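You operate a simulated robot arm through the tools that you are given. There is no shell and no other tool. Be economical: measure what you need, move in short steps, check, and stop when the job is done.

The job below is to be done with a simulated robot arm. You get a single attempt, and the scene is never put back.

## Task
True up the spindle until the swing display reads 0.1 mm or less.
Fine: half a turn of the orange crank shows the swing, up to 0.9 mm; a quarter turn of the centring knob takes out 0.9 mm. Prove it with a last half turn.

Only the result counts: the job must be done as asked and must still hold three seconds after the hand-in. Knocking over, shifting, dropping, spilling or breaking anything else fails it.

## Robot
A 7-joint arm with a two-finger parallel gripper, fixed in place. Base frame: the origin is at the foot of the arm, x ahead of it, y to its left, z up. Units: mm, degrees, N and s.
With the tool pointing down near the work surface it reaches from about 280 to 680 mm from the base axis. Its first joint turns from -66.0 to 66.0 degrees. Payload 1.57 kg.
Tool frame: the origin (TCP) lies between the finger pads and is the grasp point; the fingertips stand 30 mm ahead of it; z points along the fingers, y is the line along which they close. Largest opening 110 mm; finger width 24, thickness 12; the body of the gripper, 48 by 112 mm, starts 78 mm behind the TCP.
Orientation is told as [roll, pitch, yaw] about the base's x, y, z axes, in that order, counted from this pose: with the fingers straight down and closing along the base's y, the tool's x points along the base's -x, its y along +y and its z along -z.

## Interface
- The arm moves only by the tool arm_command. Its argument "commands" is a list of rows, each a list of 6 numbers: the shift along the tool's x, y, z in m, then the turn, a rotation vector about the tool's x, y, z in degrees. In form: [[dx, dy, dz, rx, ry, rz], ...]. A call has 1 to 20 rows; each row shifts and turns the commanded pose from where the row before left it, along the tool's axes as they then stand. "claw" is the finger opening in m, from 0 to 0.11, set as the call begins (left out, the last holds). Rows are played at 5 a second. More than 50 mm and 8.6 degrees between two rows, or a gripper value outside its range, and nothing of the call is played. A pose out of reach is approached as far as the arm can. The call stops where the force on the tool passes 40 N (or 10 N more than at its start, if that is more) or the arm is blocked; 0.2 s more then pass. Each finger travels about 108 mm/s and halts on what it meets, pressing with about 31 N; the grip force reading is that of the motor and also rises with nothing between the fingers. The clock runs only during rows and for 0.2 s after the last one: add rows that do not move to give the fingers time. The reply holds the time, the measured pose of the TCP, the force on the tool along the base axes, the opening and the grip force, in the units named above and with some noise, with the torque about the TCP (base axes, N m) and any sound that the robot's microphone picked up.
- Cameras (640 x 400 px; columns grow to the right, rows downward): "scene" is fixed at [159.3, -391.7, 1387.8]; the picture's right is [0.81, -0.59, 0.00], its down [-0.42, -0.58, -0.69] and it looks along [0.41, 0.56, -0.72] (base axes); focal length 214 px, centre (320, 200). "wrist" rides on the gripper at [70, 16, -141] in the tool frame; the picture's right is [-0.23, 0.97, 0.00], its down [-0.86, -0.20, -0.48] and it looks along [-0.47, -0.11, 0.88] (tool axes); focal length 222 px, centre (320, 200). There is no depth. A picture from a camera that has moved, and an enlarged one, comes with that camera's place and axes in the base frame and with its lens.
- grab_frame(camera): a new picture of that camera. The clock stands still meanwhile.
- enlarge(camera, box): a new picture of the part [left, top, right, bottom] of that camera's present view, enlarged. The clock stands still meanwhile.
- finish_job(): hands the job in; it is judged then, once.

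Go step by step. Nothing tells you positions but the pictures and the camera data: compare them with the known pose of the tool, close in by small moves and look again before you grip or let go. The budget is 120 turns and 68 pictures, counting those below and the enlarged ones. Unless the task says otherwise, let go and move clear before handing in, and close with one line.

The tools are called after "Call:" by a JSON object that holds its "fn" and its "kwargs". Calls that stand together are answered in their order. arm_command: Moves the arm, as the interface text tells. Its arguments: {"type":"object","properties":{"commands":{"type":"array"},"claw":{"type":"number"}},"required":["commands"]} The other tools are called the same way: grab_frame (camera) takes a picture; enlarge (camera, box) takes an enlarged picture of a part of a camera's view; finish_job () hands the job in.

At the start:

```text
t: 0.0
position: [342.5, 92.5, 1227.8]
tool_rot: [0.0, 0.0, 0.1]
contact_force: [0.3, -0.1, 0.3]
ft_torque: [0.03, 0.01, -0.01]
gripper_width: 110.1
gripper_force: 0.1
```

scene: 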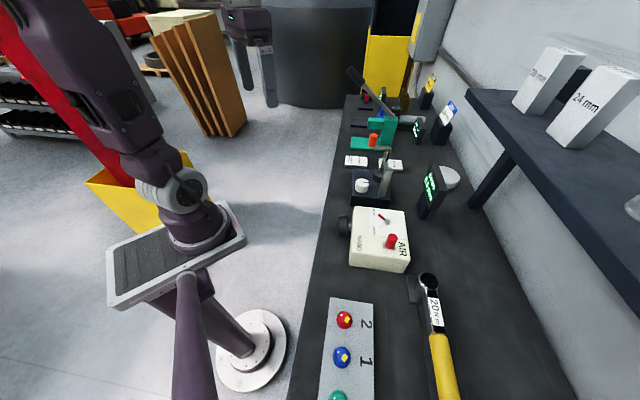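
wrist: 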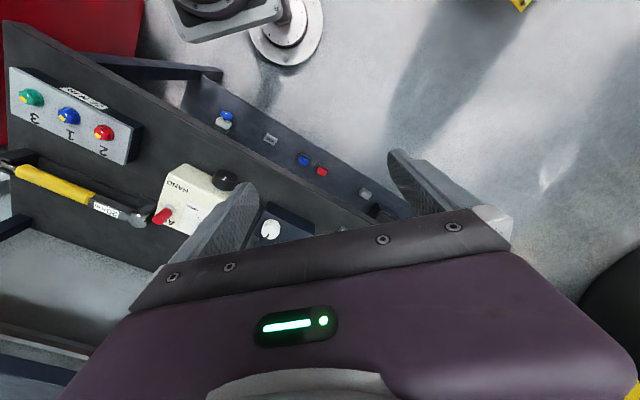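

I see a bench with several devices; the spindle with crank, knob and display must be identified. I enlarge the bench first.

Call:
{"fn": "enlarge", "kwargs": {"camera": "scene", "box": [320, 60, 480, 160]}}

Call:
{"fn": "enlarge", "kwargs": {"camera": "scene", "box": [320, 140, 480, 240]}}

Call:
{"fn": "enlarge", "kwargs": {"camera": "scene", "box": [300, 190, 500, 400]}}

```text
4.00 times, centred on (400, 110) of scene
camera zoom: at [159.3, -391.7, 1387.8], right [0.81, -0.59, 0.0], down [-0.42, -0.58, -0.69], along [0.41, 0.56, -0.72], focal length 858 px, centre (0, 560)
```

zoom: 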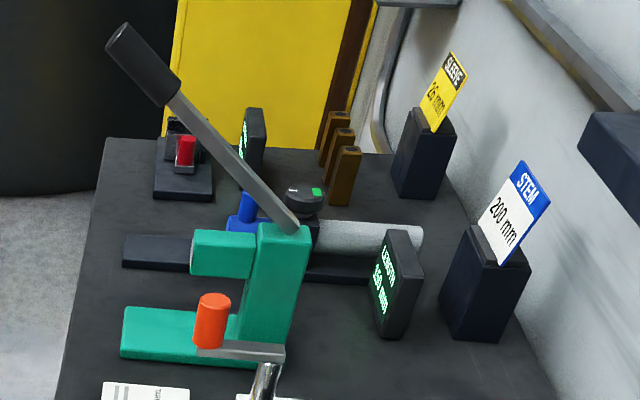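

```text
4.00 times, centred on (400, 190) of scene
camera zoom: at [159.3, -391.7, 1387.8], right [0.81, -0.59, 0.0], down [-0.42, -0.58, -0.69], along [0.41, 0.56, -0.72], focal length 858 px, centre (0, 240)
```

zoom: 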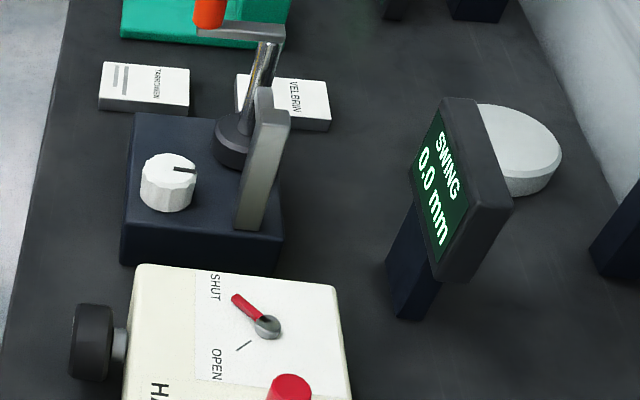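

```text
1.90 times, centred on (400, 295) of scene
camera zoom: at [159.3, -391.7, 1387.8], right [0.81, -0.59, 0.0], down [-0.42, -0.58, -0.69], along [0.41, 0.56, -0.72], focal length 408 px, centre (168, 19)
```

zoom: 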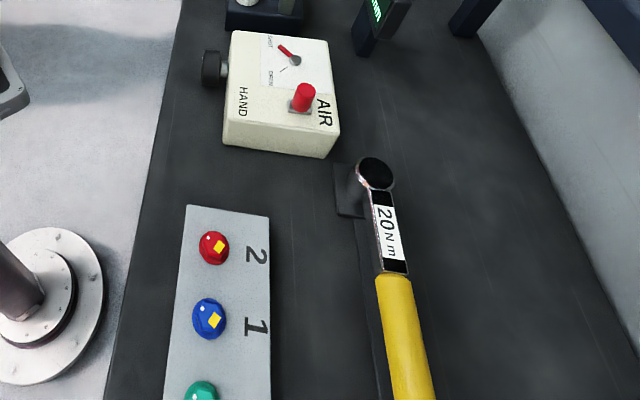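

The spindle box (white knob, crank with orange grip, SWING display) sits around (550, -75, 945). I move the wrist nearer to look down on it.

Call:
{"fn": "arm_command", "kwargs": {"commands": [[-0.025, -0.015, 0.005, 0, 0, 0], [-0.025, -0.015, 0.005, 0, 0, 0], [-0.025, -0.015, 0.005, 0, 0, 0], [-0.025, -0.015, 0.005, 0, 0, 0], [-0.025, -0.015, 0.005, 0, 0, 0]], "claw": 0.11}}

Call:
{"fn": "grab_frame", "kwargs": {"camera": "wrist"}}

Call:
{"fn": "grab_frame", "kwargs": {"camera": "scene"}}

```text
t: 1.2
position: [468.4, 19.0, 1202.3]
tool_rot: [-0.1, 0.0, 0.1]
contact_force: [0.2, 0.4, 0.7]
ft_torque: [-0.01, 0.01, 0.01]
gripper_width: 110.2
gripper_force: 0.0
```

```text
62 pictures are left
camera wrist: at [397.2, 34.1, 1342.8], right [0.23, 0.97, 0.0], down [0.86, -0.2, 0.48], along [0.47, -0.11, -0.88], focal length 222 px, centre (320, 200)
```

wrist: 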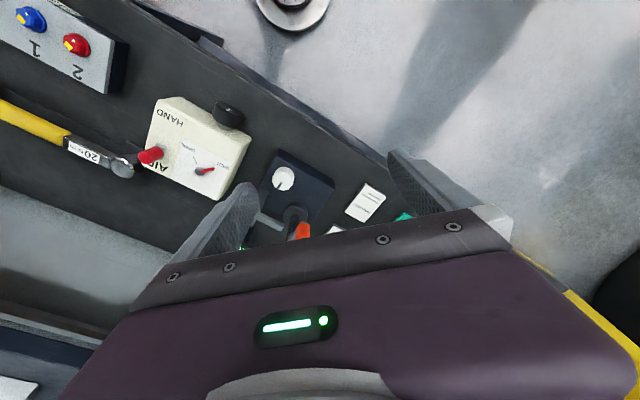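

```text
61 pictures are left
```

scene: 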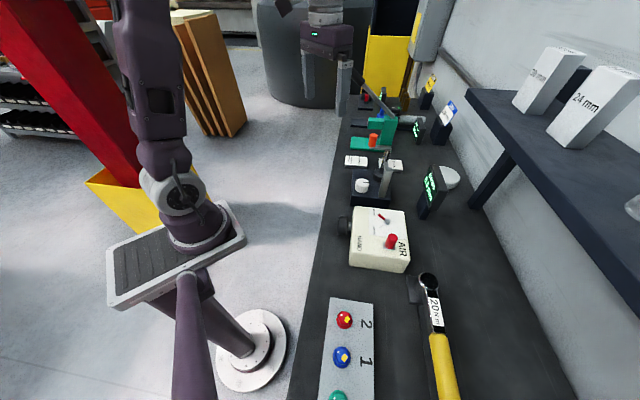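

The gripper body hides the spindle; I shift a bit further out so it comes into view.

Call:
{"fn": "arm_command", "kwargs": {"commands": [[-0.025, -0.01, 0, 0, 0, 0], [-0.025, -0.01, 0, 0, 0, 0], [-0.025, -0.01, 0, 0, 0, 0], [-0.02, -0.01, 0, 0, 0, 0]]}}

Call:
{"fn": "grab_frame", "kwargs": {"camera": "wrist"}}

Call:
{"fn": "enlarge", "kwargs": {"camera": "wrist", "box": [200, 80, 360, 220]}}

```text
t: 2.2
position: [561.7, -21.3, 1200.9]
tool_rot: [0.0, 0.0, 0.2]
contact_force: [0.8, -0.3, -0.8]
ft_torque: [-0.03, 0.01, 0.01]
gripper_width: 110.1
gripper_force: 0.0
```

```text
60 pictures are left
camera wrist: at [491.7, -5.7, 1342.0], right [0.23, 0.97, 0.0], down [0.86, -0.2, 0.48], along [0.47, -0.11, -0.88], focal length 222 px, centre (320, 200)
```

wrist: 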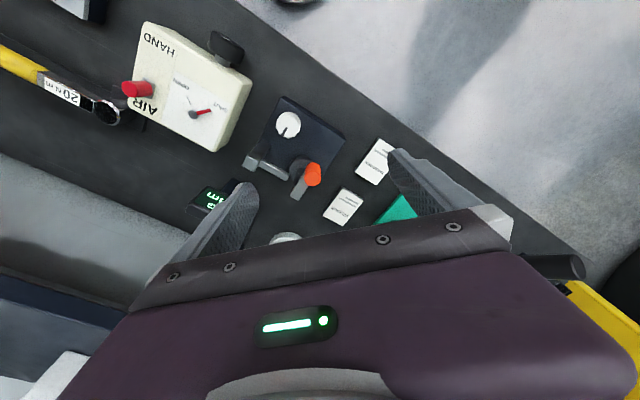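

```text
2.86 times, centred on (280, 150) of wrist
camera zoom: at [491.7, -5.7, 1342.0], right [0.23, 0.97, 0.0], down [0.86, -0.2, 0.48], along [0.47, -0.11, -0.88], focal length 635 px, centre (434, 343)
```

zoom: 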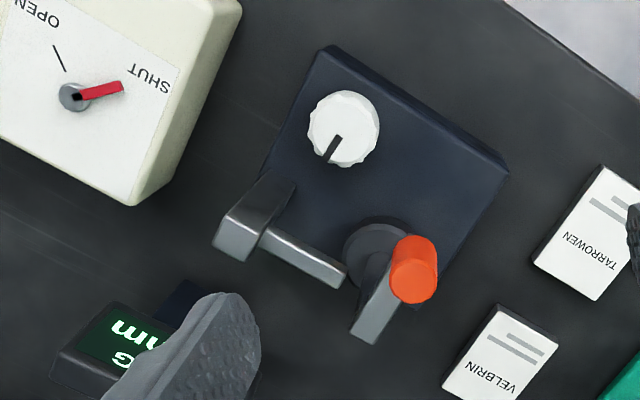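

The crank handle top is near (601, -41, 1079), its axis near (626, -73), and the knob top near (549, -76, 947). I turn the tool so its closing line is tangential to the crank and check from above the handle.

Call:
{"fn": "arm_command", "kwargs": {"commands": [[-0.02, -0.01, 0, 0, 0, 0], [-0.019, -0.01, 0, 0, 0, 0], [0, 0, 0, 0, 0, -8.5], [0, 0, 0, 0, 0, -8.5], [0, 0, 0, 0, 0, -8.5], [0, 0, 0, 0, 0, -8.5], [0, 0, 0, 0, 0, -8.5], [0, 0, 0, 0, 0, -8.5], [0, 0, 0, 0, 0, -8.5], [0, 0, 0, 0, 0, -8.5], [0, 0, 0, 0, 0, -8.5], [0, 0, 0, 0, 0, -8.5], [0, 0, 0, 0, 0, -8.5], [0, 0, 0, 0, 0, -8.5], [0, 0, 0, 0, 0, -8.5], [0, 0, 0, 0, 0, -8.5], [0, 0, 0, 0, 0, -8.5], [0, 0, 0, 0, 0, -7.5]]}}

Call:
{"fn": "grab_frame", "kwargs": {"camera": "wrist"}}

Call:
{"fn": "grab_frame", "kwargs": {"camera": "scene"}}

```text
t: 6.0
position: [599.9, -43.7, 1202.2]
tool_rot: [-0.1, 0.0, 135.2]
contact_force: [-0.3, 0.8, 0.3]
ft_torque: [-0.02, -0.02, -0.01]
gripper_width: 110.2
gripper_force: 0.0
```

```text
58 pictures are left
camera wrist: at [638.6, -103.5, 1342.8], right [-0.85, -0.53, 0.0], down [-0.47, 0.74, 0.48], along [-0.25, 0.41, -0.88], focal length 222 px, centre (320, 200)
```

wrist: 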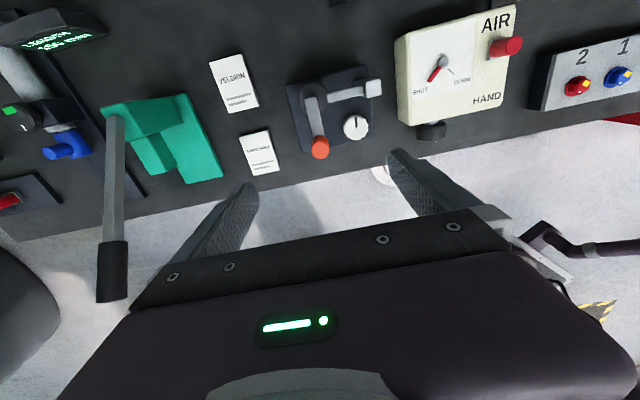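

```text
57 pictures are left
```

scene: 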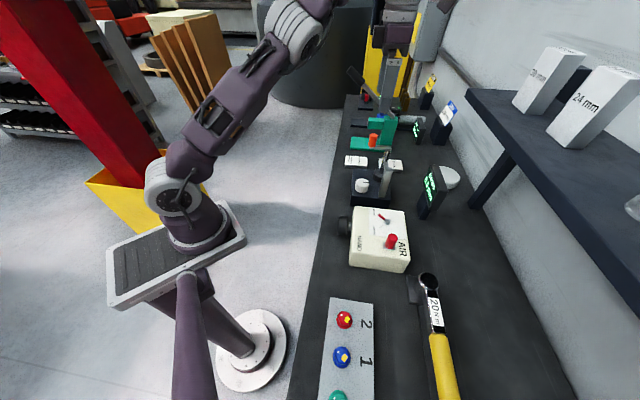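

Yaw 135 is reachable and gives a second, well-separated view. I enlarge it to triangulate.

Call:
{"fn": "enlarge", "kwargs": {"camera": "wrist", "box": [270, 50, 400, 180]}}

```text
3.08 times, centred on (335, 115) of wrist
camera zoom: at [638.6, -103.5, 1342.8], right [-0.85, -0.53, 0.0], down [-0.47, 0.74, 0.48], along [-0.25, 0.41, -0.88], focal length 684 px, centre (274, 462)
```

zoom: 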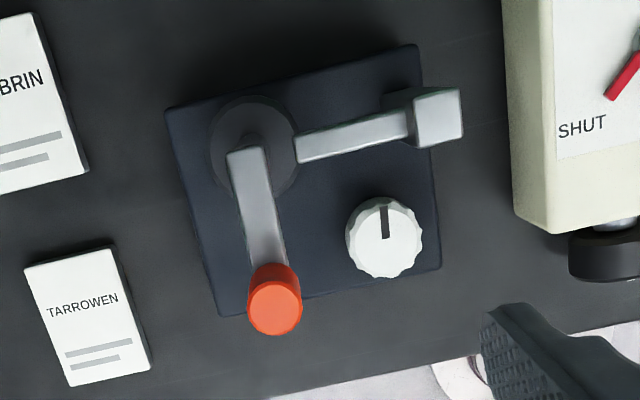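

Handle top is about (600, -40, 1081), axis about (630, -72). I lower over the handle with the fingers at 60 mm and check.

Call:
{"fn": "arm_command", "kwargs": {"commands": [[-0.0026, -0.0026, 0.02, 0, 0, 0], [0, 0, 0.03, 0, 0, 0], [0, 0, 0.03, 0, 0, 0], [0, 0, 0.02, 0, 0, 0]], "claw": 0.06}}

Call:
{"fn": "enlarge", "kwargs": {"camera": "scene", "box": [330, 90, 450, 210]}}

Call:
{"fn": "grab_frame", "kwargs": {"camera": "wrist"}}

```text
t: 7.0
position: [601.5, -39.0, 1101.8]
tool_rot: [0.0, 0.0, 135.1]
contact_force: [0.6, 0.8, -0.4]
ft_torque: [0.01, 0.01, -0.02]
gripper_width: 60.1
gripper_force: 0.1
```

```text
3.33 times, centred on (390, 150) of scene
camera zoom: at [159.3, -391.8, 1387.8], right [0.81, -0.59, 0.0], down [-0.42, -0.58, -0.69], along [0.41, 0.56, -0.72], focal length 715 px, centre (87, 367)
```

zoom: 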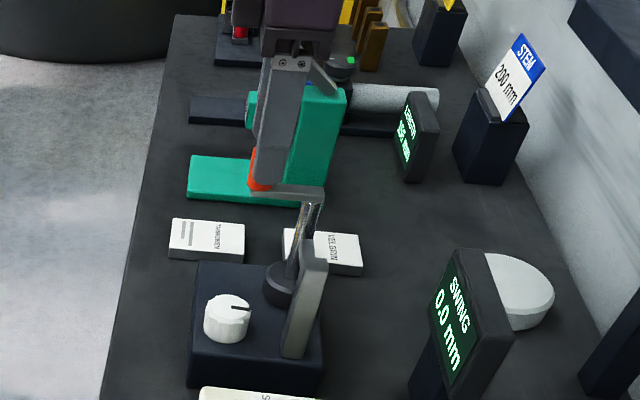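

```text
54 pictures are left
camera wrist: at [638.8, -99.6, 1241.9], right [-0.85, -0.53, 0.0], down [-0.46, 0.74, 0.48], along [-0.25, 0.41, -0.88], focal length 222 px, centre (320, 200)
```

wrist: 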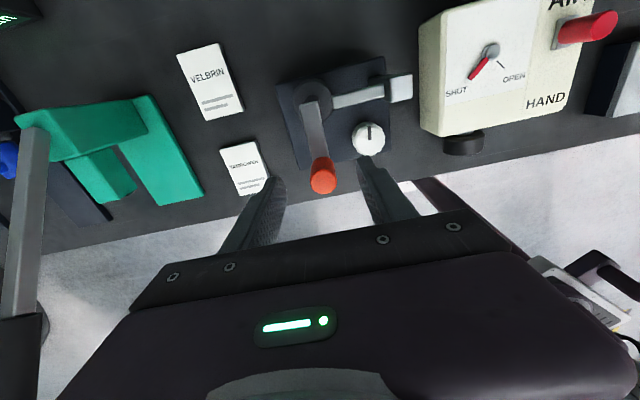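

The handle sits centred between the fingers. I lower 25 mm and close on it.

Call:
{"fn": "arm_command", "kwargs": {"commands": [[0, 0, 0.0125, 0, 0, 0], [0, 0, 0.0125, 0, 0, 0]]}}

Call:
{"fn": "arm_command", "kwargs": {"commands": [[0, 0, 0, 0, 0, 0], [0, 0, 0, 0, 0, 0], [0, 0, 0, 0, 0, 0]], "claw": 0.015}}

Call:
{"fn": "grab_frame", "kwargs": {"camera": "wrist"}}

```text
t: 7.6
position: [601.0, -39.1, 1077.5]
tool_rot: [0.0, 0.0, 135.0]
contact_force: [-0.9, 0.5, 0.1]
ft_torque: [-0.05, 0.0, 0.01]
gripper_width: 59.8
gripper_force: 0.1
```

```text
t: 8.4
position: [600.2, -38.1, 1076.3]
tool_rot: [0.1, 0.0, 135.0]
contact_force: [-10.1, -6.9, -2.4]
ft_torque: [0.18, 0.07, -0.01]
gripper_width: 25.2
gripper_force: 5.2
```

```text
53 pictures are left
camera wrist: at [637.9, -99.8, 1216.9], right [-0.85, -0.53, 0.0], down [-0.46, 0.75, 0.48], along [-0.25, 0.41, -0.88], focal length 222 px, centre (320, 200)
```

wrist: 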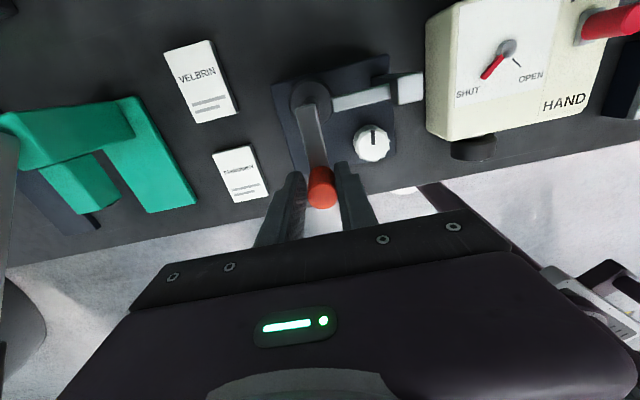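

Gripped on the handle. I try the first 24 degrees clockwise (away from the probe post) and check forces.

Call:
{"fn": "arm_command", "kwargs": {"commands": [[0.0007, -0.0064, 0, 0, 0, 8], [0.0007, -0.0064, 0, 0, 0, 8], [0.0007, -0.0064, 0, 0, 0, 8], [0, 0, 0, 0, 0, 0]]}}

Call:
{"fn": "enlarge", "kwargs": {"camera": "scene", "box": [330, 90, 450, 210]}}

```text
t: 9.1
position: [608.3, -37.2, 1076.4]
tool_rot: [0.9, 0.4, 115.5]
contact_force: [-30.6, -11.0, 5.2]
ft_torque: [0.35, 0.17, 0.06]
gripper_width: 42.9
gripper_force: 15.7
stopped in row 3: the force on the tool passed its limit at 43 N (the readings are from after the stop); the commanded pose is now the measured one
```

```text
3.33 times, centred on (390, 150) of scene
camera zoom: at [158.2, -392.1, 1387.8], right [0.81, -0.59, 0.0], down [-0.42, -0.58, -0.69], along [0.41, 0.56, -0.72], focal length 715 px, centre (87, 367)
```

zoom: 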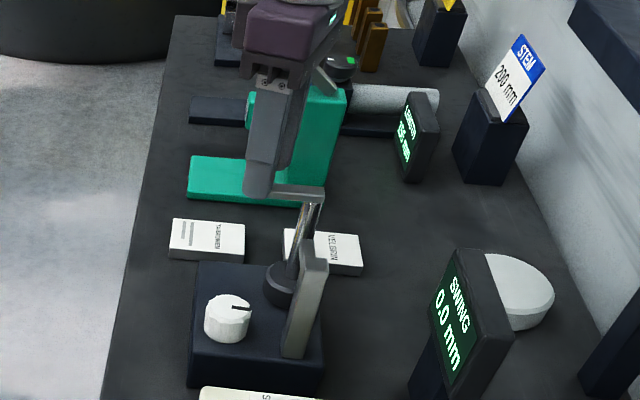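

Clockwise the crank resists hard (43 N) and did not move; likely a stop. I open, re-square on the handle, then try the other direction.

Call:
{"fn": "arm_command", "kwargs": {"commands": [[0, 0, 0, 0, 0, 0], [-0.0025, 0.0075, 0, 0, 1.0, 0], [0, 0, 0, 0, 0, -6.5], [0, 0, 0, 0, 0, -6.5], [0, 0, 0, 0, 0, -6.5], [0, 0, 0, 0, 0, 0]], "claw": 0.06}}

Call:
{"fn": "grab_frame", "kwargs": {"camera": "wrist"}}

```text
t: 10.5
position: [603.5, -36.2, 1076.9]
tool_rot: [0.9, 1.1, 135.2]
contact_force: [0.7, 0.4, -0.3]
ft_torque: [-0.02, 0.02, 0.0]
gripper_width: 59.7
gripper_force: 0.0
```

```text
51 pictures are left
camera wrist: at [642.1, -92.8, 1218.6], right [-0.85, -0.53, 0.01], down [-0.47, 0.76, 0.46], along [-0.25, 0.38, -0.89], focal length 222 px, centre (320, 200)
```

wrist: 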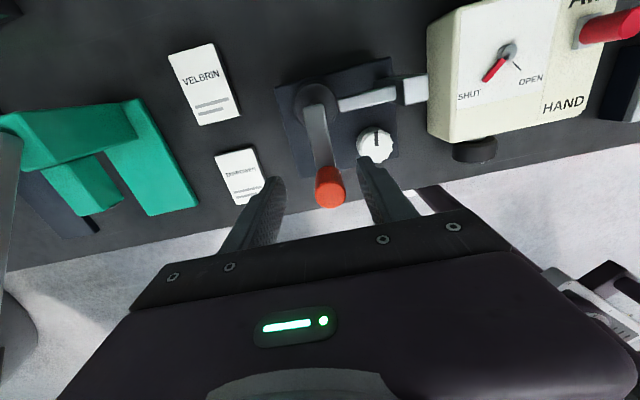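

I correct the tilt and offset, regrip and probe a little counter-clockwise to see whether the crank is free that way.

Call:
{"fn": "arm_command", "kwargs": {"commands": [[-0.0007, 0.004, 0, 0.9, -1.1, 0], [0, 0, 0, 0, 0, 0]]}}

Call:
{"fn": "arm_command", "kwargs": {"commands": [[0, 0, 0, 0, 0, 0], [0, 0, 0, 0, 0, 0], [0, 0, 0, 0, 0, 0], [0, 0.0064, 0, 0, 0, -8], [0, 0.0064, 0, 0, 0, -8], [0, 0, 0, 0, 0, 0]], "claw": 0.015}}

Call:
{"fn": "grab_frame", "kwargs": {"camera": "wrist"}}

```text
t: 11.1
position: [602.4, -38.7, 1076.8]
tool_rot: [0.0, -0.1, 135.2]
contact_force: [-0.1, 0.4, 0.1]
ft_torque: [-0.03, 0.01, 0.04]
gripper_width: 59.9
gripper_force: 0.1
```

```text
t: 12.5
position: [594.6, -47.5, 1077.5]
tool_rot: [-0.1, 0.1, 151.2]
contact_force: [5.6, 5.0, -8.0]
ft_torque: [-0.74, -0.28, 0.28]
gripper_width: 21.7
gripper_force: 34.6
```

```text
50 pictures are left
camera wrist: at [646.4, -94.9, 1217.1], right [-0.67, -0.74, 0.0], down [-0.65, 0.59, 0.48], along [-0.36, 0.32, -0.88], focal length 222 px, centre (320, 200)
```

wrist: 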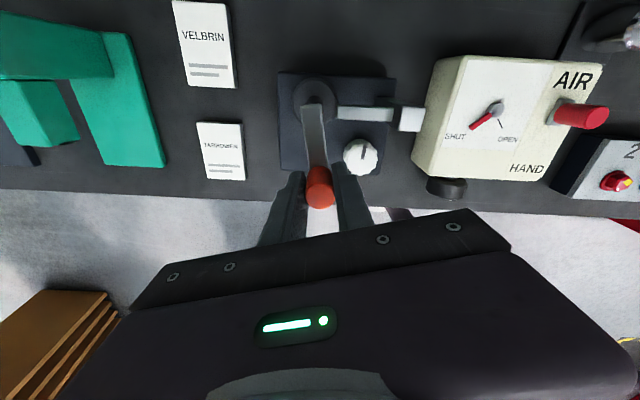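

The crank turns freely counter-clockwise (grip is 21.7 mm wide). To have wrist travel for the whole half turn I let go, rise, turn the tool by 180 degrees and regrip.

Call:
{"fn": "arm_command", "kwargs": {"commands": [[0, 0, 0, 0, 0, 0], [0, 0, 0, 0, 0, 0], [0, 0, -0.03, 0, 0, 0], [0, 0, -0.04, 0, 0, 0], [0, 0, 0, 0, 0, 8.5], [0, 0, 0, 0, 0, 8.5], [0, 0, 0, 0, 0, 8.5], [0, 0, 0, 0, 0, 8.5], [0, 0, 0, 0, 0, 8.5], [0, 0, 0, 0, 0, 8.5], [0, 0, 0, 0, 0, 8.5], [0, 0, 0, 0, 0, 8.5], [0, 0, 0, 0, 0, 8.5], [0, 0, 0, 0, 0, 8.5], [0, 0, 0, 0, 0, 8.5], [0, 0, 0, 0, 0, 8.5], [0, 0, 0, 0, 0, 8.5], [0, 0, 0, 0, 0, 8.5], [0, 0, 0, 0, 0, 8.5], [0, 0, 0, 0, 0, 8.5]], "claw": 0.06}}

Call:
{"fn": "arm_command", "kwargs": {"commands": [[0, 0, 0, 0, 0, 8.5], [0, 0, 0, 0, 0, 8.5], [0, 0, 0, 0, 0, 8.5], [0, 0, 0, 0, 0, 8.5], [0, 0, 0, 0, 0, 8.5], [0, 0, 0, 0, 0, 1.5], [0, 0, 0, 0, 0, 0]]}}

Call:
{"fn": "grab_frame", "kwargs": {"camera": "wrist"}}

Call:
{"fn": "enlarge", "kwargs": {"camera": "scene", "box": [330, 90, 450, 210]}}

```text
t: 16.7
position: [592.8, -48.3, 1146.3]
tool_rot: [0.2, 0.0, 15.0]
contact_force: [0.0, 0.1, -0.7]
ft_torque: [0.0, -0.01, 0.01]
gripper_width: 59.9
gripper_force: 0.1
```

```text
t: 18.3
position: [591.5, -48.3, 1146.0]
tool_rot: [0.1, 0.0, -29.0]
contact_force: [0.3, 0.1, -0.8]
ft_torque: [0.01, -0.04, -0.03]
gripper_width: 60.1
gripper_force: 0.0
```

```text
49 pictures are left
camera wrist: at [539.4, 0.1, 1287.1], right [0.67, 0.74, 0.0], down [0.65, -0.59, 0.48], along [0.35, -0.32, -0.88], focal length 222 px, centre (320, 200)
```

wrist: 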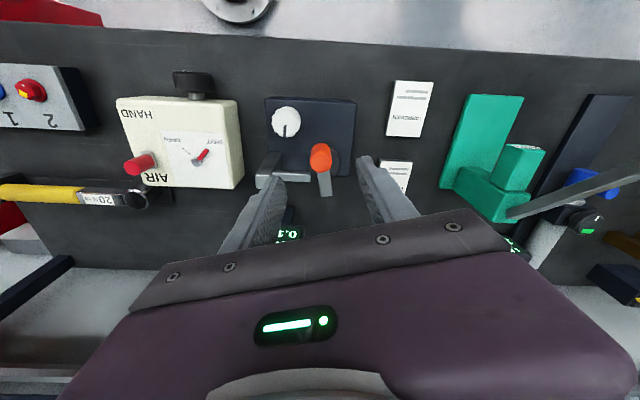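

```text
3.33 times, centred on (390, 150) of scene
camera zoom: at [159.3, -391.7, 1387.8], right [0.81, -0.59, 0.0], down [-0.42, -0.58, -0.69], along [0.41, 0.56, -0.72], focal length 715 px, centre (87, 367)
```

zoom: 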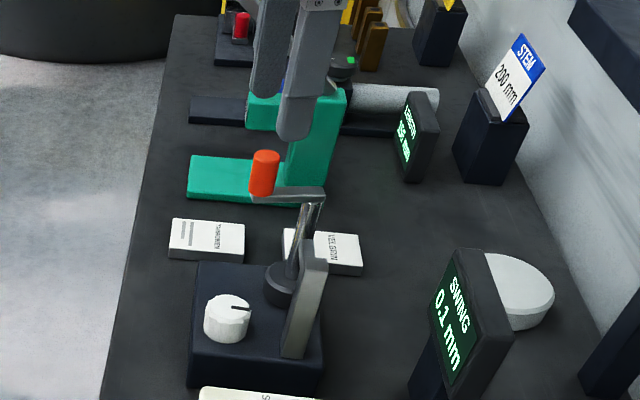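

The display is live and already reads a little; the crank stands ~16 degrees on. I enlarge the wrist view to place the handle exactly.

Call:
{"fn": "enlarge", "kwargs": {"camera": "wrist", "box": [250, 80, 390, 220]}}

```text
2.86 times, centred on (320, 150) of wrist
camera zoom: at [539.4, 0.1, 1287.1], right [0.67, 0.74, 0.0], down [0.65, -0.59, 0.48], along [0.35, -0.32, -0.88], focal length 635 px, centre (320, 343)
```

zoom: 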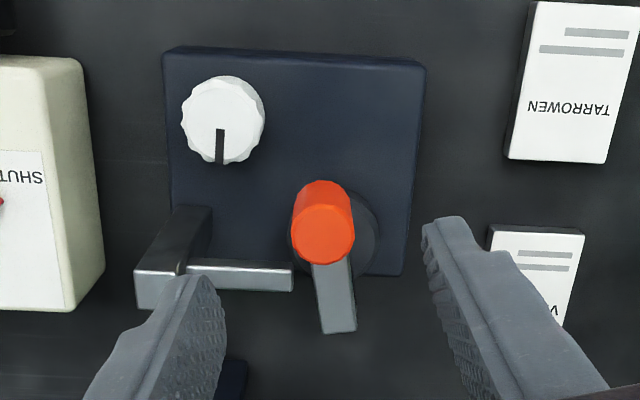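

Handle is centred under the tool. I lower 70 mm, grip, and begin the half turn counter-clockwise.

Call:
{"fn": "arm_command", "kwargs": {"commands": [[0.0015, 0.001, 0.03, 0, 0, 0], [0, 0, 0.025, 0, 0, 0], [0, 0, 0.0145, 0, 0, 0], [0, 0, 0, 0, 0, 0]]}}

Call:
{"fn": "arm_command", "kwargs": {"commands": [[0, 0, 0, 0, 0, 0], [0, 0, 0, 0, 0, 0], [0, 0, 0, 0, 0, 0], [0, 0, 0, 0, 0, 0]], "claw": 0.012}}

Call:
{"fn": "arm_command", "kwargs": {"commands": [[0.0001, -0.0064, 0, 0, 0, -8], [0.0001, -0.0064, 0, 0, 0, -8], [0.0001, -0.0064, 0, 0, 0, -8], [0.0001, -0.0064, 0, 0, 0, -8], [0, 0, 0, 0, 0, 0]]}}

Call:
{"fn": "grab_frame", "kwargs": {"camera": "wrist"}}

```text
t: 19.3
position: [591.7, -45.8, 1076.9]
tool_rot: [0.0, 0.0, -28.9]
contact_force: [-0.4, -0.3, 0.7]
ft_torque: [-0.02, -0.02, -0.04]
gripper_width: 60.2
gripper_force: 0.1
```

```text
t: 20.3
position: [592.2, -46.0, 1076.5]
tool_rot: [0.0, 0.1, -28.9]
contact_force: [0.3, 1.8, -2.8]
ft_torque: [-0.54, -0.09, 0.09]
gripper_width: 21.7
gripper_force: 35.0
```

```text
t: 21.5
position: [583.9, -70.6, 1076.3]
tool_rot: [0.0, 0.1, 3.2]
contact_force: [-4.1, -0.9, -5.4]
ft_torque: [-0.47, 1.01, 0.05]
gripper_width: 21.6
gripper_force: 34.6
```

```text
46 pictures are left
camera wrist: at [512.9, -58.1, 1217.9], right [0.17, 0.99, 0.0], down [0.87, -0.15, 0.48], along [0.47, -0.08, -0.88], focal length 222 px, centre (320, 200)
```

wrist: 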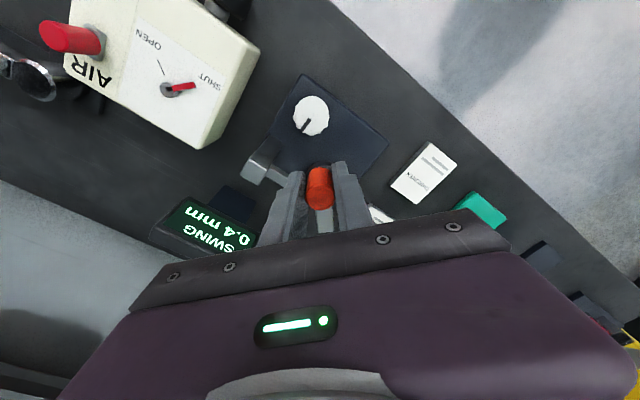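

The crank follows smoothly and swing reads 0.4 mm so far. I continue.

Call:
{"fn": "arm_command", "kwargs": {"commands": [[0.0001, -0.0064, 0, 0, 0, -8], [0.0001, -0.0064, 0, 0, 0, -8], [0.0001, -0.0064, 0, 0, 0, -8], [0.0001, -0.0064, 0, 0, 0, -8], [0.0001, -0.0064, 0, 0, 0, -8], [0, 0, 0, 0, 0, 0]]}}

Call:
{"fn": "enlarge", "kwargs": {"camera": "scene", "box": [330, 90, 450, 210]}}

```text
t: 22.9
position: [594.7, -101.1, 1077.4]
tool_rot: [-0.2, -0.1, 43.1]
contact_force: [-4.7, -2.2, 3.6]
ft_torque: [0.74, 0.3, 0.07]
gripper_width: 21.4
gripper_force: 34.7
```

```text
3.33 times, centred on (390, 150) of scene
camera zoom: at [159.1, -391.8, 1387.8], right [0.81, -0.59, 0.0], down [-0.42, -0.58, -0.69], along [0.41, 0.56, -0.72], focal length 715 px, centre (87, 367)
```

zoom: 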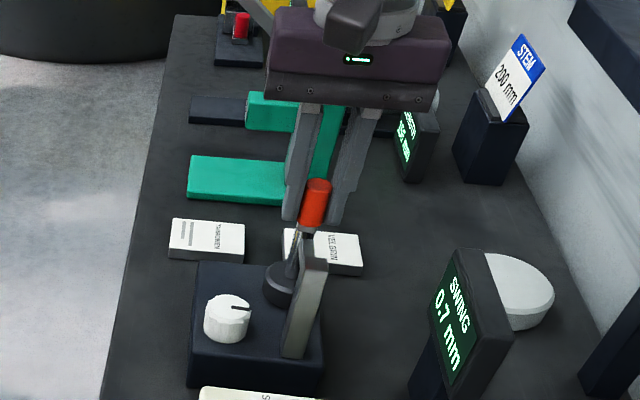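

Clear of the post, reading 0.7 mm at about 88 degrees. I carry on.

Call:
{"fn": "arm_command", "kwargs": {"commands": [[0.0001, -0.0064, 0, 0, 0, -8], [0.0001, -0.0064, 0, 0, 0, -8], [0.0001, -0.0064, 0, 0, 0, -8], [0.0001, -0.0064, 0, 0, 0, -8], [0.0001, -0.0064, 0, 0, 0, -8], [0, 0, 0, 0, 0, 0]]}}

Call:
{"fn": "arm_command", "kwargs": {"commands": [[0.0001, -0.0064, 0, 0, 0, -8], [0.0001, -0.0064, 0, 0, 0, -8], [0.0001, -0.0064, 0, 0, 0, -8], [0.0001, -0.0064, 0, 0, 0, -8], [0, 0, 0, 0, 0, 0]]}}

Call:
{"fn": "enlarge", "kwargs": {"camera": "scene", "box": [330, 90, 450, 210]}}

```text
t: 24.3
position: [620.4, -118.1, 1076.9]
tool_rot: [-0.2, 0.0, 83.2]
contact_force: [-4.0, -12.6, 16.7]
ft_torque: [0.34, 0.5, 0.07]
gripper_width: 21.6
gripper_force: 34.7
```

```text
t: 25.5
position: [646.5, -116.3, 1076.8]
tool_rot: [-0.1, 0.1, 115.2]
contact_force: [5.3, -23.9, 4.2]
ft_torque: [-0.16, -0.49, 0.11]
gripper_width: 21.7
gripper_force: 35.1
```

```text
3.33 times, centred on (390, 150) of scene
camera zoom: at [159.3, -392.5, 1387.6], right [0.81, -0.59, 0.0], down [-0.42, -0.58, -0.69], along [0.41, 0.56, -0.72], focal length 715 px, centre (87, 367)
```

zoom: 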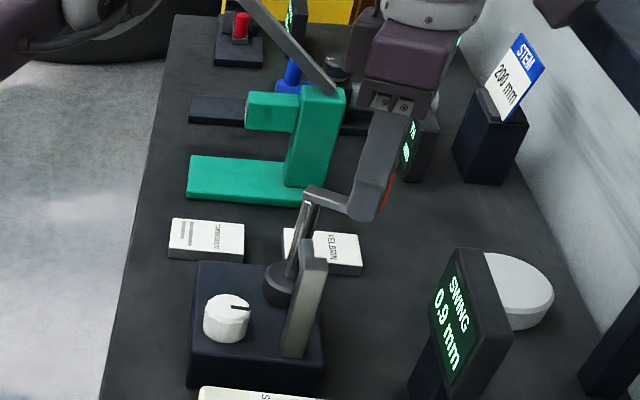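

Reading 0.9 mm at about 160 degrees; side force grows a bit, so I ease 2 mm outward while finishing the half turn.

Call:
{"fn": "arm_command", "kwargs": {"commands": [[0.0021, -0.0064, 0, 0, 0, -8], [0.0011, -0.0064, 0, 0, 0, -8], [0.0001, -0.0064, 0, 0, 0, -8], [0, 0, 0, 0, 0, 0]]}}

Call:
{"fn": "enlarge", "kwargs": {"camera": "scene", "box": [330, 90, 450, 210]}}

```text
t: 26.5
position: [654.2, -101.8, 1070.9]
tool_rot: [0.9, -1.0, 136.7]
contact_force: [7.3, 9.6, 16.2]
ft_torque: [0.54, -1.45, -0.36]
gripper_width: 21.7
gripper_force: 34.6
out of reach, approached as far as the arm can: row 2, 3
```

```text
3.33 times, centred on (390, 150) of scene
camera zoom: at [159.1, -391.4, 1387.9], right [0.81, -0.59, 0.0], down [-0.42, -0.58, -0.69], along [0.41, 0.56, -0.72], focal length 715 px, centre (87, 367)
```

zoom: 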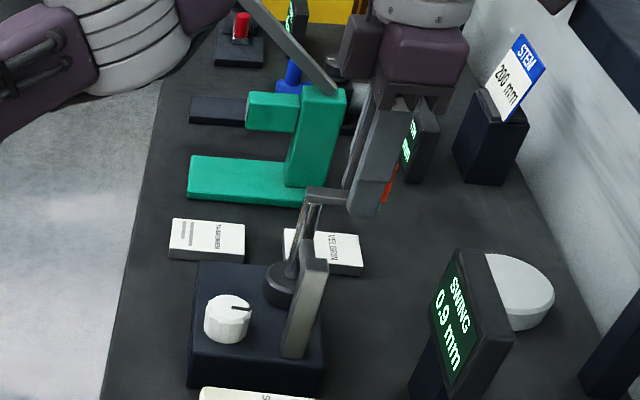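

The half turn is complete (handle now opposite its start) and the display shows 0.9 mm, so a quarter turn of the knob is needed. I release, back out and rise.

Call:
{"fn": "arm_command", "kwargs": {"commands": [[0, 0, 0, 0, 0, 0], [0, 0, 0, 0, 0, 0], [-0.01, 0, 0, 0, 0, 0], [-0.01, 0, 0, 0, 0, 0], [-0.005, 0, -0.03, 0, 0, 0], [0, 0, -0.035, 0, 0, 0], [0, 0, 0, 0, 0, 0]], "claw": 0.05}}

Call:
{"fn": "grab_frame", "kwargs": {"camera": "wrist"}}

```text
t: 28.1
position: [636.5, -86.0, 1125.2]
tool_rot: [1.1, -0.9, 136.4]
contact_force: [0.4, -0.3, -1.3]
ft_torque: [0.03, 0.0, -0.01]
gripper_width: 50.1
gripper_force: 0.1
out of reach, approached as far as the arm can: row 3, 6
```

```text
42 pictures are left
camera wrist: at [679.0, -145.8, 1265.2], right [-0.84, -0.55, 0.02], down [-0.47, 0.74, 0.49], along [-0.28, 0.4, -0.87], focal length 222 px, centre (320, 200)
```

wrist: 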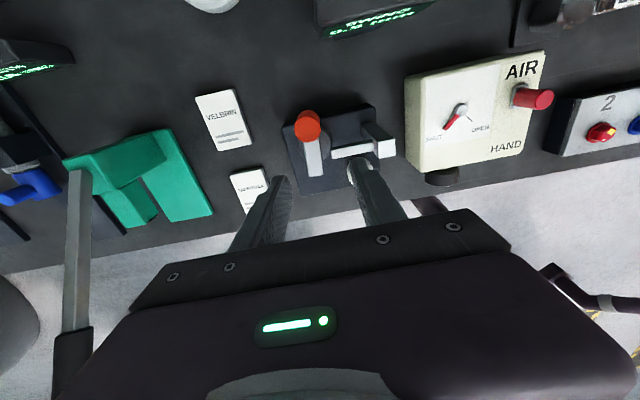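

I now move over the knob (about 549, -74) and turn the tool to yaw about -70, where the body stays clear of post and spindle.

Call:
{"fn": "arm_command", "kwargs": {"commands": [[-0.02, 0.0125, -0.01, 1.1, 0.9, 0], [-0.02, 0.0125, -0.01, 0, 0, 0], [-0.016, 0.0125, 0, 0, 0, 0], [-0.016, 0.0135, 0, 0, 0, 0], [0, 0, 0, 0, 0, 8.5], [0, 0, 0, 0, 0, 8.5], [0, 0, 0, 0, 0, 8.5], [0, 0, 0, 0, 0, 8.5], [0, 0, 0, 0, 0, 8.5], [0, 0, 0, 0, 0, 8.5], [0, 0, 0, 0, 0, 8.5], [0, 0, 0, 0, 0, 8.5], [0, 0, 0, 0, 0, 8.5], [0, 0, 0, 0, 0, 8.5], [0, 0, 0, 0, 0, 8.5], [0, 0, 0, 0, 0, 8.5], [0, 0, 0, 0, 0, 8.5], [0, 0, 0, 0, 0, 8.5]]}}

Call:
{"fn": "arm_command", "kwargs": {"commands": [[0, 0, 0, 0, 0, 8.5], [0, 0, 0, 0, 0, 8.5], [0, 0, 0, 0, 0, 8.5], [0, 0, 0, 0, 0, 8.5], [0, 0, 0, 0, 0, 8.5], [0, 0, 0, 0, 0, 8.5], [0, 0, 0, 0, 0, 8.5], [0, 0, 0, 0, 0, 8.5], [0, 0, 0, 0, 0, 8.5], [0, 0, 0, 0, 0, 8.5], [0, 0, 0, 0, 0, 2.4], [0, 0, 0, 0, 0, 0]]}}

Call:
{"fn": "grab_frame", "kwargs": {"camera": "wrist"}}

```text
t: 31.9
position: [549.6, -76.3, 1143.7]
tool_rot: [0.0, 0.1, 17.3]
contact_force: [0.8, -0.1, 0.1]
ft_torque: [0.02, 0.02, 0.0]
gripper_width: 50.3
gripper_force: 0.1
```

```text
t: 34.5
position: [549.9, -73.6, 1146.3]
tool_rot: [-0.1, -0.1, -70.1]
contact_force: [0.3, -0.7, -0.6]
ft_torque: [0.02, 0.01, -0.01]
gripper_width: 50.2
gripper_force: 0.1
```

```text
41 pictures are left
camera wrist: at [540.7, -3.1, 1286.1], right [0.99, 0.12, 0.0], down [0.1, -0.87, 0.48], along [0.06, -0.47, -0.88], focal length 222 px, centre (320, 200)
```

wrist: 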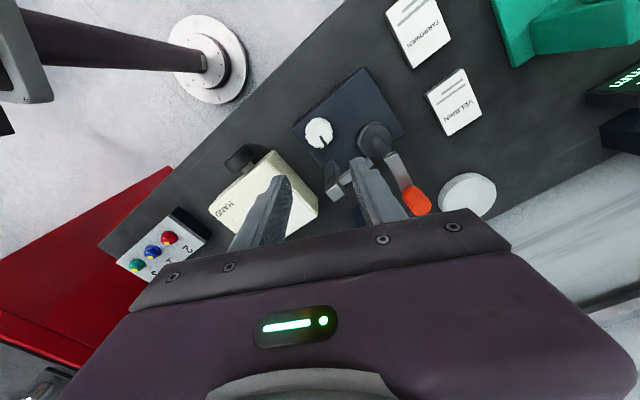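

Call:
{"fn": "enlarge", "kwargs": {"camera": "wrist", "box": [270, 80, 370, 180]}}

```text
4.00 times, centred on (320, 130) of wrist
camera zoom: at [540.7, -3.1, 1286.1], right [0.99, 0.12, 0.0], down [0.1, -0.87, 0.48], along [0.06, -0.47, -0.88], focal length 888 px, centre (320, 480)
```

zoom: 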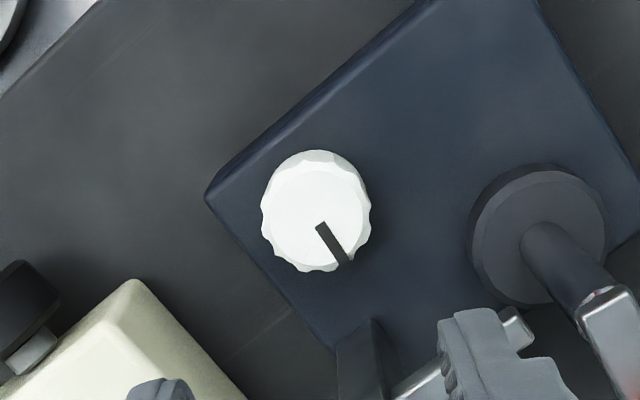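

Knob top centre is about (548.8, -73.5), dia about 38 mm. I descend over it with 62 mm opening, stopping above to check.

Call:
{"fn": "arm_command", "kwargs": {"commands": [[0.0004, -0.001, 0.04, 0, 0, 0], [0, 0, 0.04, 0, 0, 0], [0, 0, 0.04, 0, 0, 0], [0, 0, 0.03, 0, 0, 0], [0, 0, 0, 0, 0, 0]], "claw": 0.062}}

Call:
{"fn": "grab_frame", "kwargs": {"camera": "wrist"}}

Call:
{"fn": "enlarge", "kwargs": {"camera": "scene", "box": [330, 90, 450, 210]}}

```text
t: 35.7
position: [547.2, -74.1, 997.3]
tool_rot: [0.0, 0.1, -70.0]
contact_force: [0.7, -0.1, -0.8]
ft_torque: [0.01, 0.02, -0.02]
gripper_width: 62.0
gripper_force: 0.0
```

```text
39 pictures are left
camera wrist: at [538.6, -2.4, 1137.0], right [0.99, 0.12, 0.0], down [0.11, -0.87, 0.48], along [0.06, -0.47, -0.88], focal length 222 px, centre (320, 200)
```

wrist: 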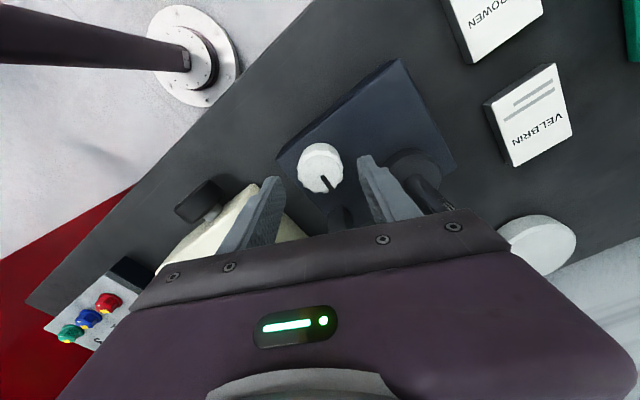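

```text
3.33 times, centred on (390, 150) of scene
camera zoom: at [159.3, -391.7, 1387.8], right [0.81, -0.59, 0.0], down [-0.42, -0.58, -0.69], along [0.41, 0.56, -0.72], focal length 715 px, centre (87, 367)
```

zoom: 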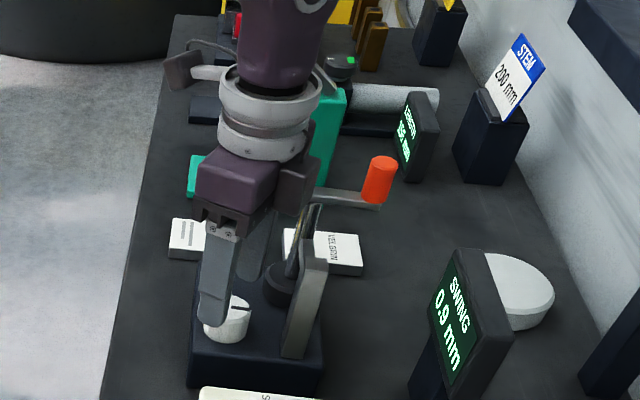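

Knob is centred between the fingers. I lower 35 mm and close on it.

Call:
{"fn": "arm_command", "kwargs": {"commands": [[0, 0, 0.012, 0, 0, 0], [0, 0, 0.012, 0, 0, 0], [0, 0, 0.011, 0, 0, 0], [0, 0, 0, 0, 0, 0]]}}

Call:
{"fn": "arm_command", "kwargs": {"commands": [[0, 0, 0, 0, 0, 0], [0, 0, 0, 0, 0, 0], [0, 0, 0, 0, 0, 0]], "claw": 0.03}}

Call:
{"fn": "grab_frame", "kwargs": {"camera": "wrist"}}

```text
t: 36.7
position: [549.7, -72.4, 960.5]
tool_rot: [0.1, 0.0, -70.0]
contact_force: [0.3, 0.8, -0.5]
ft_torque: [0.0, 0.01, -0.04]
gripper_width: 62.2
gripper_force: 0.1
```

```text
t: 37.5
position: [549.0, -74.1, 960.0]
tool_rot: [-0.1, 0.1, -70.0]
contact_force: [-6.9, -1.7, -2.4]
ft_torque: [-0.08, -0.03, -0.02]
gripper_width: 39.7
gripper_force: 44.3
```

```text
37 pictures are left
camera wrist: at [539.4, -3.0, 1101.2], right [0.99, 0.12, 0.0], down [0.11, -0.87, 0.48], along [0.06, -0.47, -0.88], focal length 222 px, centre (320, 200)
```

wrist: 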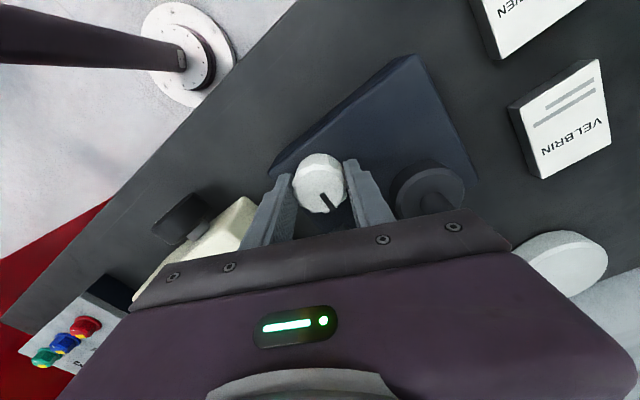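

The knob is gripped (39.7 mm). I try a 24-degree clockwise turn and read the display.

Call:
{"fn": "arm_command", "kwargs": {"commands": [[0, 0, 0, 0, 0, 6], [0, 0, 0, 0, 0, 6], [0, 0, 0, 0, 0, 6], [0, 0, 0, 0, 0, 6], [0, 0, 0, 0, 0, 0]]}}

Call:
{"fn": "enlarge", "kwargs": {"camera": "scene", "box": [330, 120, 450, 220]}}

Call:
{"fn": "enlarge", "kwargs": {"camera": "wrist", "box": [260, 120, 380, 240]}}

```text
t: 38.7
position: [547.4, -73.8, 960.1]
tool_rot: [0.0, 0.0, -94.1]
contact_force: [-14.5, -3.2, 5.1]
ft_torque: [0.7, 0.09, -0.02]
gripper_width: 39.5
gripper_force: 45.1
```

```text
4.00 times, centred on (390, 170) of scene
camera zoom: at [158.8, -391.8, 1387.8], right [0.81, -0.59, 0.0], down [-0.42, -0.58, -0.69], along [0.41, 0.56, -0.72], focal length 858 px, centre (40, 320)
```

zoom: 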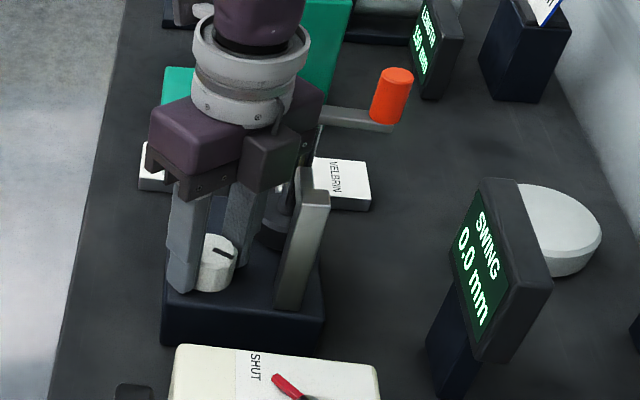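

```text
3.33 times, centred on (320, 180) of wrist
camera zoom: at [568.9, -5.8, 1101.2], right [0.96, -0.3, 0.0], down [-0.26, -0.84, 0.48], along [-0.14, -0.46, -0.88], focal length 740 px, centre (320, 267)
```

zoom: 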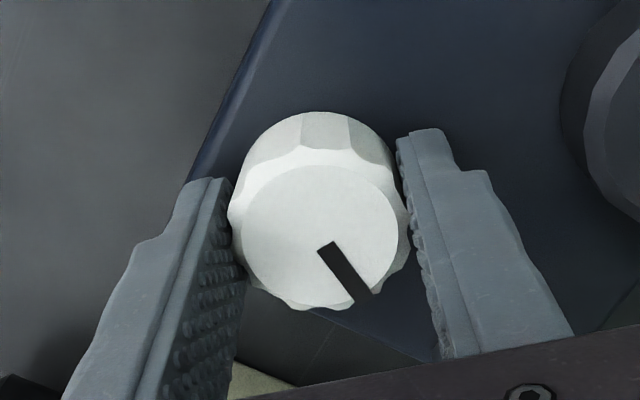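

Turning the knob resets the display to 0.0, and the knob follows without slipping. I finish this stroke to 45 degrees, release, swing the tool back 90 degrees, then regrip for the second 45.

Call:
{"fn": "arm_command", "kwargs": {"commands": [[0, 0, 0, 0, 0, 7], [0, 0, 0, 0, 0, 7], [0, 0, 0, 0, 0, 7], [0, 0, 0, 0, 0, 0]]}}

Call:
{"fn": "arm_command", "kwargs": {"commands": [[0, 0, 0, 0, 0, 0], [0, 0, 0, 0, 0, 0], [0, 0, -0.02, 0, 0, 0], [0, 0, -0.015, 0, 0, 0], [0, 0, 0, 0, 0, 0]], "claw": 0.06}}

Call:
{"fn": "enlarge", "kwargs": {"camera": "wrist", "box": [260, 120, 380, 240]}}

```text
t: 39.7
position: [549.0, -74.9, 960.6]
tool_rot: [-0.1, 0.0, -115.1]
contact_force: [-14.1, -2.1, -2.0]
ft_torque: [-0.1, 0.06, 0.03]
gripper_width: 39.8
gripper_force: 44.3
```

```text
t: 40.9
position: [548.2, -74.8, 994.8]
tool_rot: [0.0, 0.0, -115.0]
contact_force: [-0.4, 0.4, -1.0]
ft_torque: [0.0, -0.01, 0.0]
gripper_width: 59.9
gripper_force: 0.1
```

```text
3.33 times, centred on (320, 180) of wrist
camera zoom: at [591.9, -17.7, 1136.1], right [0.79, -0.62, 0.0], down [-0.54, -0.69, 0.48], along [-0.3, -0.38, -0.88], focal length 740 px, centre (320, 267)
```

zoom: 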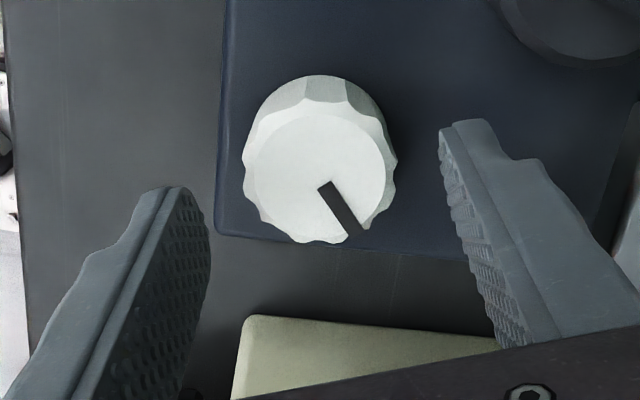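

Knob turned about 45 degrees. I turn the tool back 90 degrees above the knob and check.

Call:
{"fn": "arm_command", "kwargs": {"commands": [[0, 0, 0, 0, 0, -8.5], [0, 0, 0, 0, 0, -8.5], [0, 0, 0, 0, 0, -8.5], [0, 0, 0, 0, 0, -8.5], [0, 0, 0, 0, 0, -8.5], [0, 0, 0, 0, 0, -8.5], [0, 0, 0, 0, 0, -8.5], [0, 0, 0, 0, 0, -8.5], [0, 0, 0, 0, 0, -8.5], [0, 0, 0, 0, 0, -8.5], [0, 0, 0, 0, 0, -5], [0, 0, 0, 0, 0, 0]]}}

Call:
{"fn": "enlarge", "kwargs": {"camera": "wrist", "box": [260, 120, 380, 240]}}

```text
t: 43.5
position: [548.1, -73.7, 995.0]
tool_rot: [0.0, -0.1, -24.9]
contact_force: [-0.5, 0.0, 0.4]
ft_torque: [-0.01, -0.02, 0.02]
gripper_width: 59.9
gripper_force: 0.1
```

```text
3.33 times, centred on (320, 180) of wrist
camera zoom: at [491.7, -29.7, 1135.9], right [0.62, 0.79, 0.0], down [0.69, -0.54, 0.48], along [0.38, -0.29, -0.88], focal length 740 px, centre (320, 267)
```

zoom: 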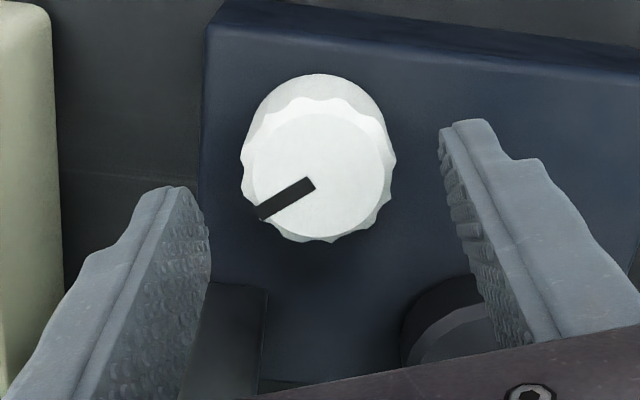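

Mark shows about 42 degrees turned so far. I lower, regrip, and turn the remaining 48 degrees.

Call:
{"fn": "arm_command", "kwargs": {"commands": [[0, 0, 0.012, 0, 0, 0], [0, 0, 0.012, 0, 0, 0], [0, 0, 0.011, 0, 0, 0], [0, 0, 0, 0, 0, 0]]}}

Call:
{"fn": "arm_command", "kwargs": {"commands": [[0, 0, 0, 0, 0, 0], [0, 0, 0, 0, 0, 0], [0, 0, 0, 0, 0, 0], [0, 0, 0, 0, 0, 6], [0, 0, 0, 0, 0, 6], [0, 0, 0, 0, 0, 6], [0, 0, 0, 0, 0, 6], [0, 0, 0, 0, 0, 6], [0, 0, 0, 0, 0, 6], [0, 0, 0, 0, 0, 6], [0, 0, 0, 0, 0, 5], [0, 0, 0, 0, 0, 0]], "claw": 0.03}}

Call:
{"fn": "enlarge", "kwargs": {"camera": "wrist", "box": [260, 120, 380, 240]}}

```text
t: 44.5
position: [547.4, -73.2, 959.9]
tool_rot: [0.0, 0.0, -25.0]
contact_force: [-0.4, -0.8, 0.5]
ft_torque: [0.02, 0.02, 0.01]
gripper_width: 60.0
gripper_force: 0.1
```

```text
t: 47.1
position: [547.7, -74.8, 959.8]
tool_rot: [-0.1, 0.0, -72.0]
contact_force: [-5.5, -8.4, -9.3]
ft_torque: [0.45, 0.05, -0.03]
gripper_width: 39.1
gripper_force: 44.6
```

```text
3.33 times, centred on (320, 180) of wrist
camera zoom: at [542.0, -3.0, 1100.8], right [1.0, 0.08, 0.0], down [0.07, -0.87, 0.48], along [0.04, -0.48, -0.88], focal length 740 px, centre (320, 267)
```

zoom: 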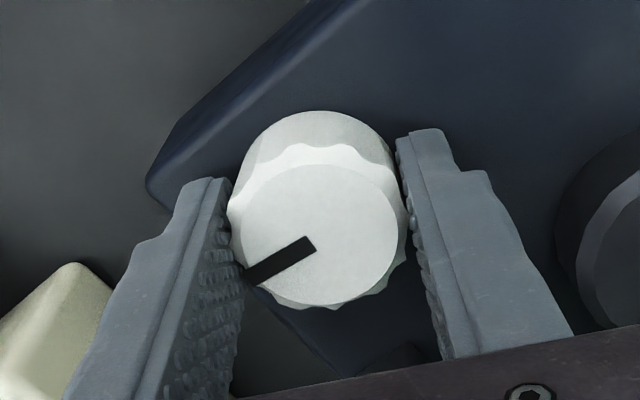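

The knob has turned about a quarter in total. I release it, rise, and go back to yaw ~137 toward the crank, now on the wall side.

Call:
{"fn": "arm_command", "kwargs": {"commands": [[0, 0, 0, 0, 0, 0], [0, 0, 0, 0, 0, 0], [0, 0, -0.03, 0, 0, 0], [0, 0, -0.04, 0, 0, 0], [0, 0, -0.04, 0, 0, 0], [0, 0, -0.04, 0, 0, 0], [0, 0, -0.01, 0, 0, 0], [0, 0, 0, 0, 0, -8.5], [0, 0, 0, 0, 0, -8.5], [0, 0, 0, 0, 0, -8.5], [0, 0, 0, 0, 0, -8.5], [0, 0, 0, 0, 0, -8.5], [0, 0, 0, 0, 0, -8.5], [0, 0, 0, 0, 0, -8.5], [0, 0, 0, 0, 0, -8.5], [0, 0, 0, 0, 0, -8.5], [0, 0, 0, 0, 0, -8.5], [0, 0, 0, 0, 0, -8.5], [0, 0, 0, 0, 0, -8.5]], "claw": 0.06}}

Call:
{"fn": "arm_command", "kwargs": {"commands": [[0, 0, 0, 0, 0, -8.5], [0, 0, 0, 0, 0, -8.5], [0, 0, 0, 0, 0, -8.5], [0, 0, 0, 0, 0, -8.5], [0, 0, 0, 0, 0, -8.5], [0, 0, 0, 0, 0, -8.5], [0, 0, 0, 0, 0, -8.5], [0, 0, 0, 0, 0, -8.5], [0, 0, 0, 0, 0, -8.5], [0, 0, 0, 0, 0, -8.5], [0, 0, 0, 0, 0, -8.5], [0, 0, 0, 0, 0, -8.5], [0, 0, 0, 0, 0, -6], [0, 0, 0, 0, 0, 0]]}}

Call:
{"fn": "grab_frame", "kwargs": {"camera": "wrist"}}

```text
t: 51.1
position: [548.6, -73.5, 1120.0]
tool_rot: [0.1, 0.0, 30.1]
contact_force: [-0.6, 0.0, 0.1]
ft_torque: [-0.01, -0.01, -0.01]
gripper_width: 60.0
gripper_force: 0.1
```

```text
t: 54.1
position: [548.3, -72.4, 1120.3]
tool_rot: [0.0, -0.1, 138.2]
contact_force: [0.5, 0.2, 0.1]
ft_torque: [-0.03, 0.0, 0.04]
gripper_width: 59.5
gripper_force: 0.1
```

```text
31 pictures are left
camera wrist: at [589.1, -132.7, 1260.9], right [-0.82, -0.57, 0.0], down [-0.5, 0.72, 0.48], along [-0.28, 0.39, -0.88], focal length 222 px, centre (320, 200)
```

wrist: 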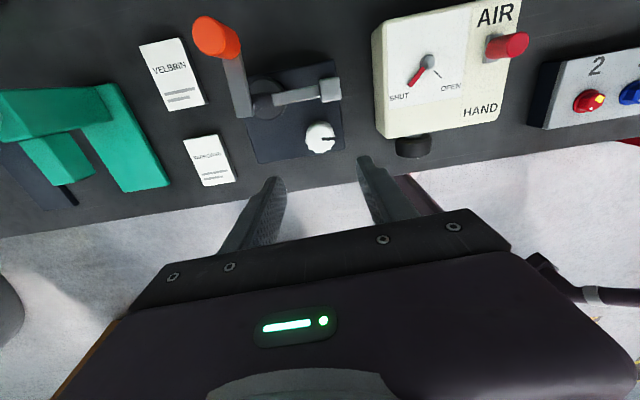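

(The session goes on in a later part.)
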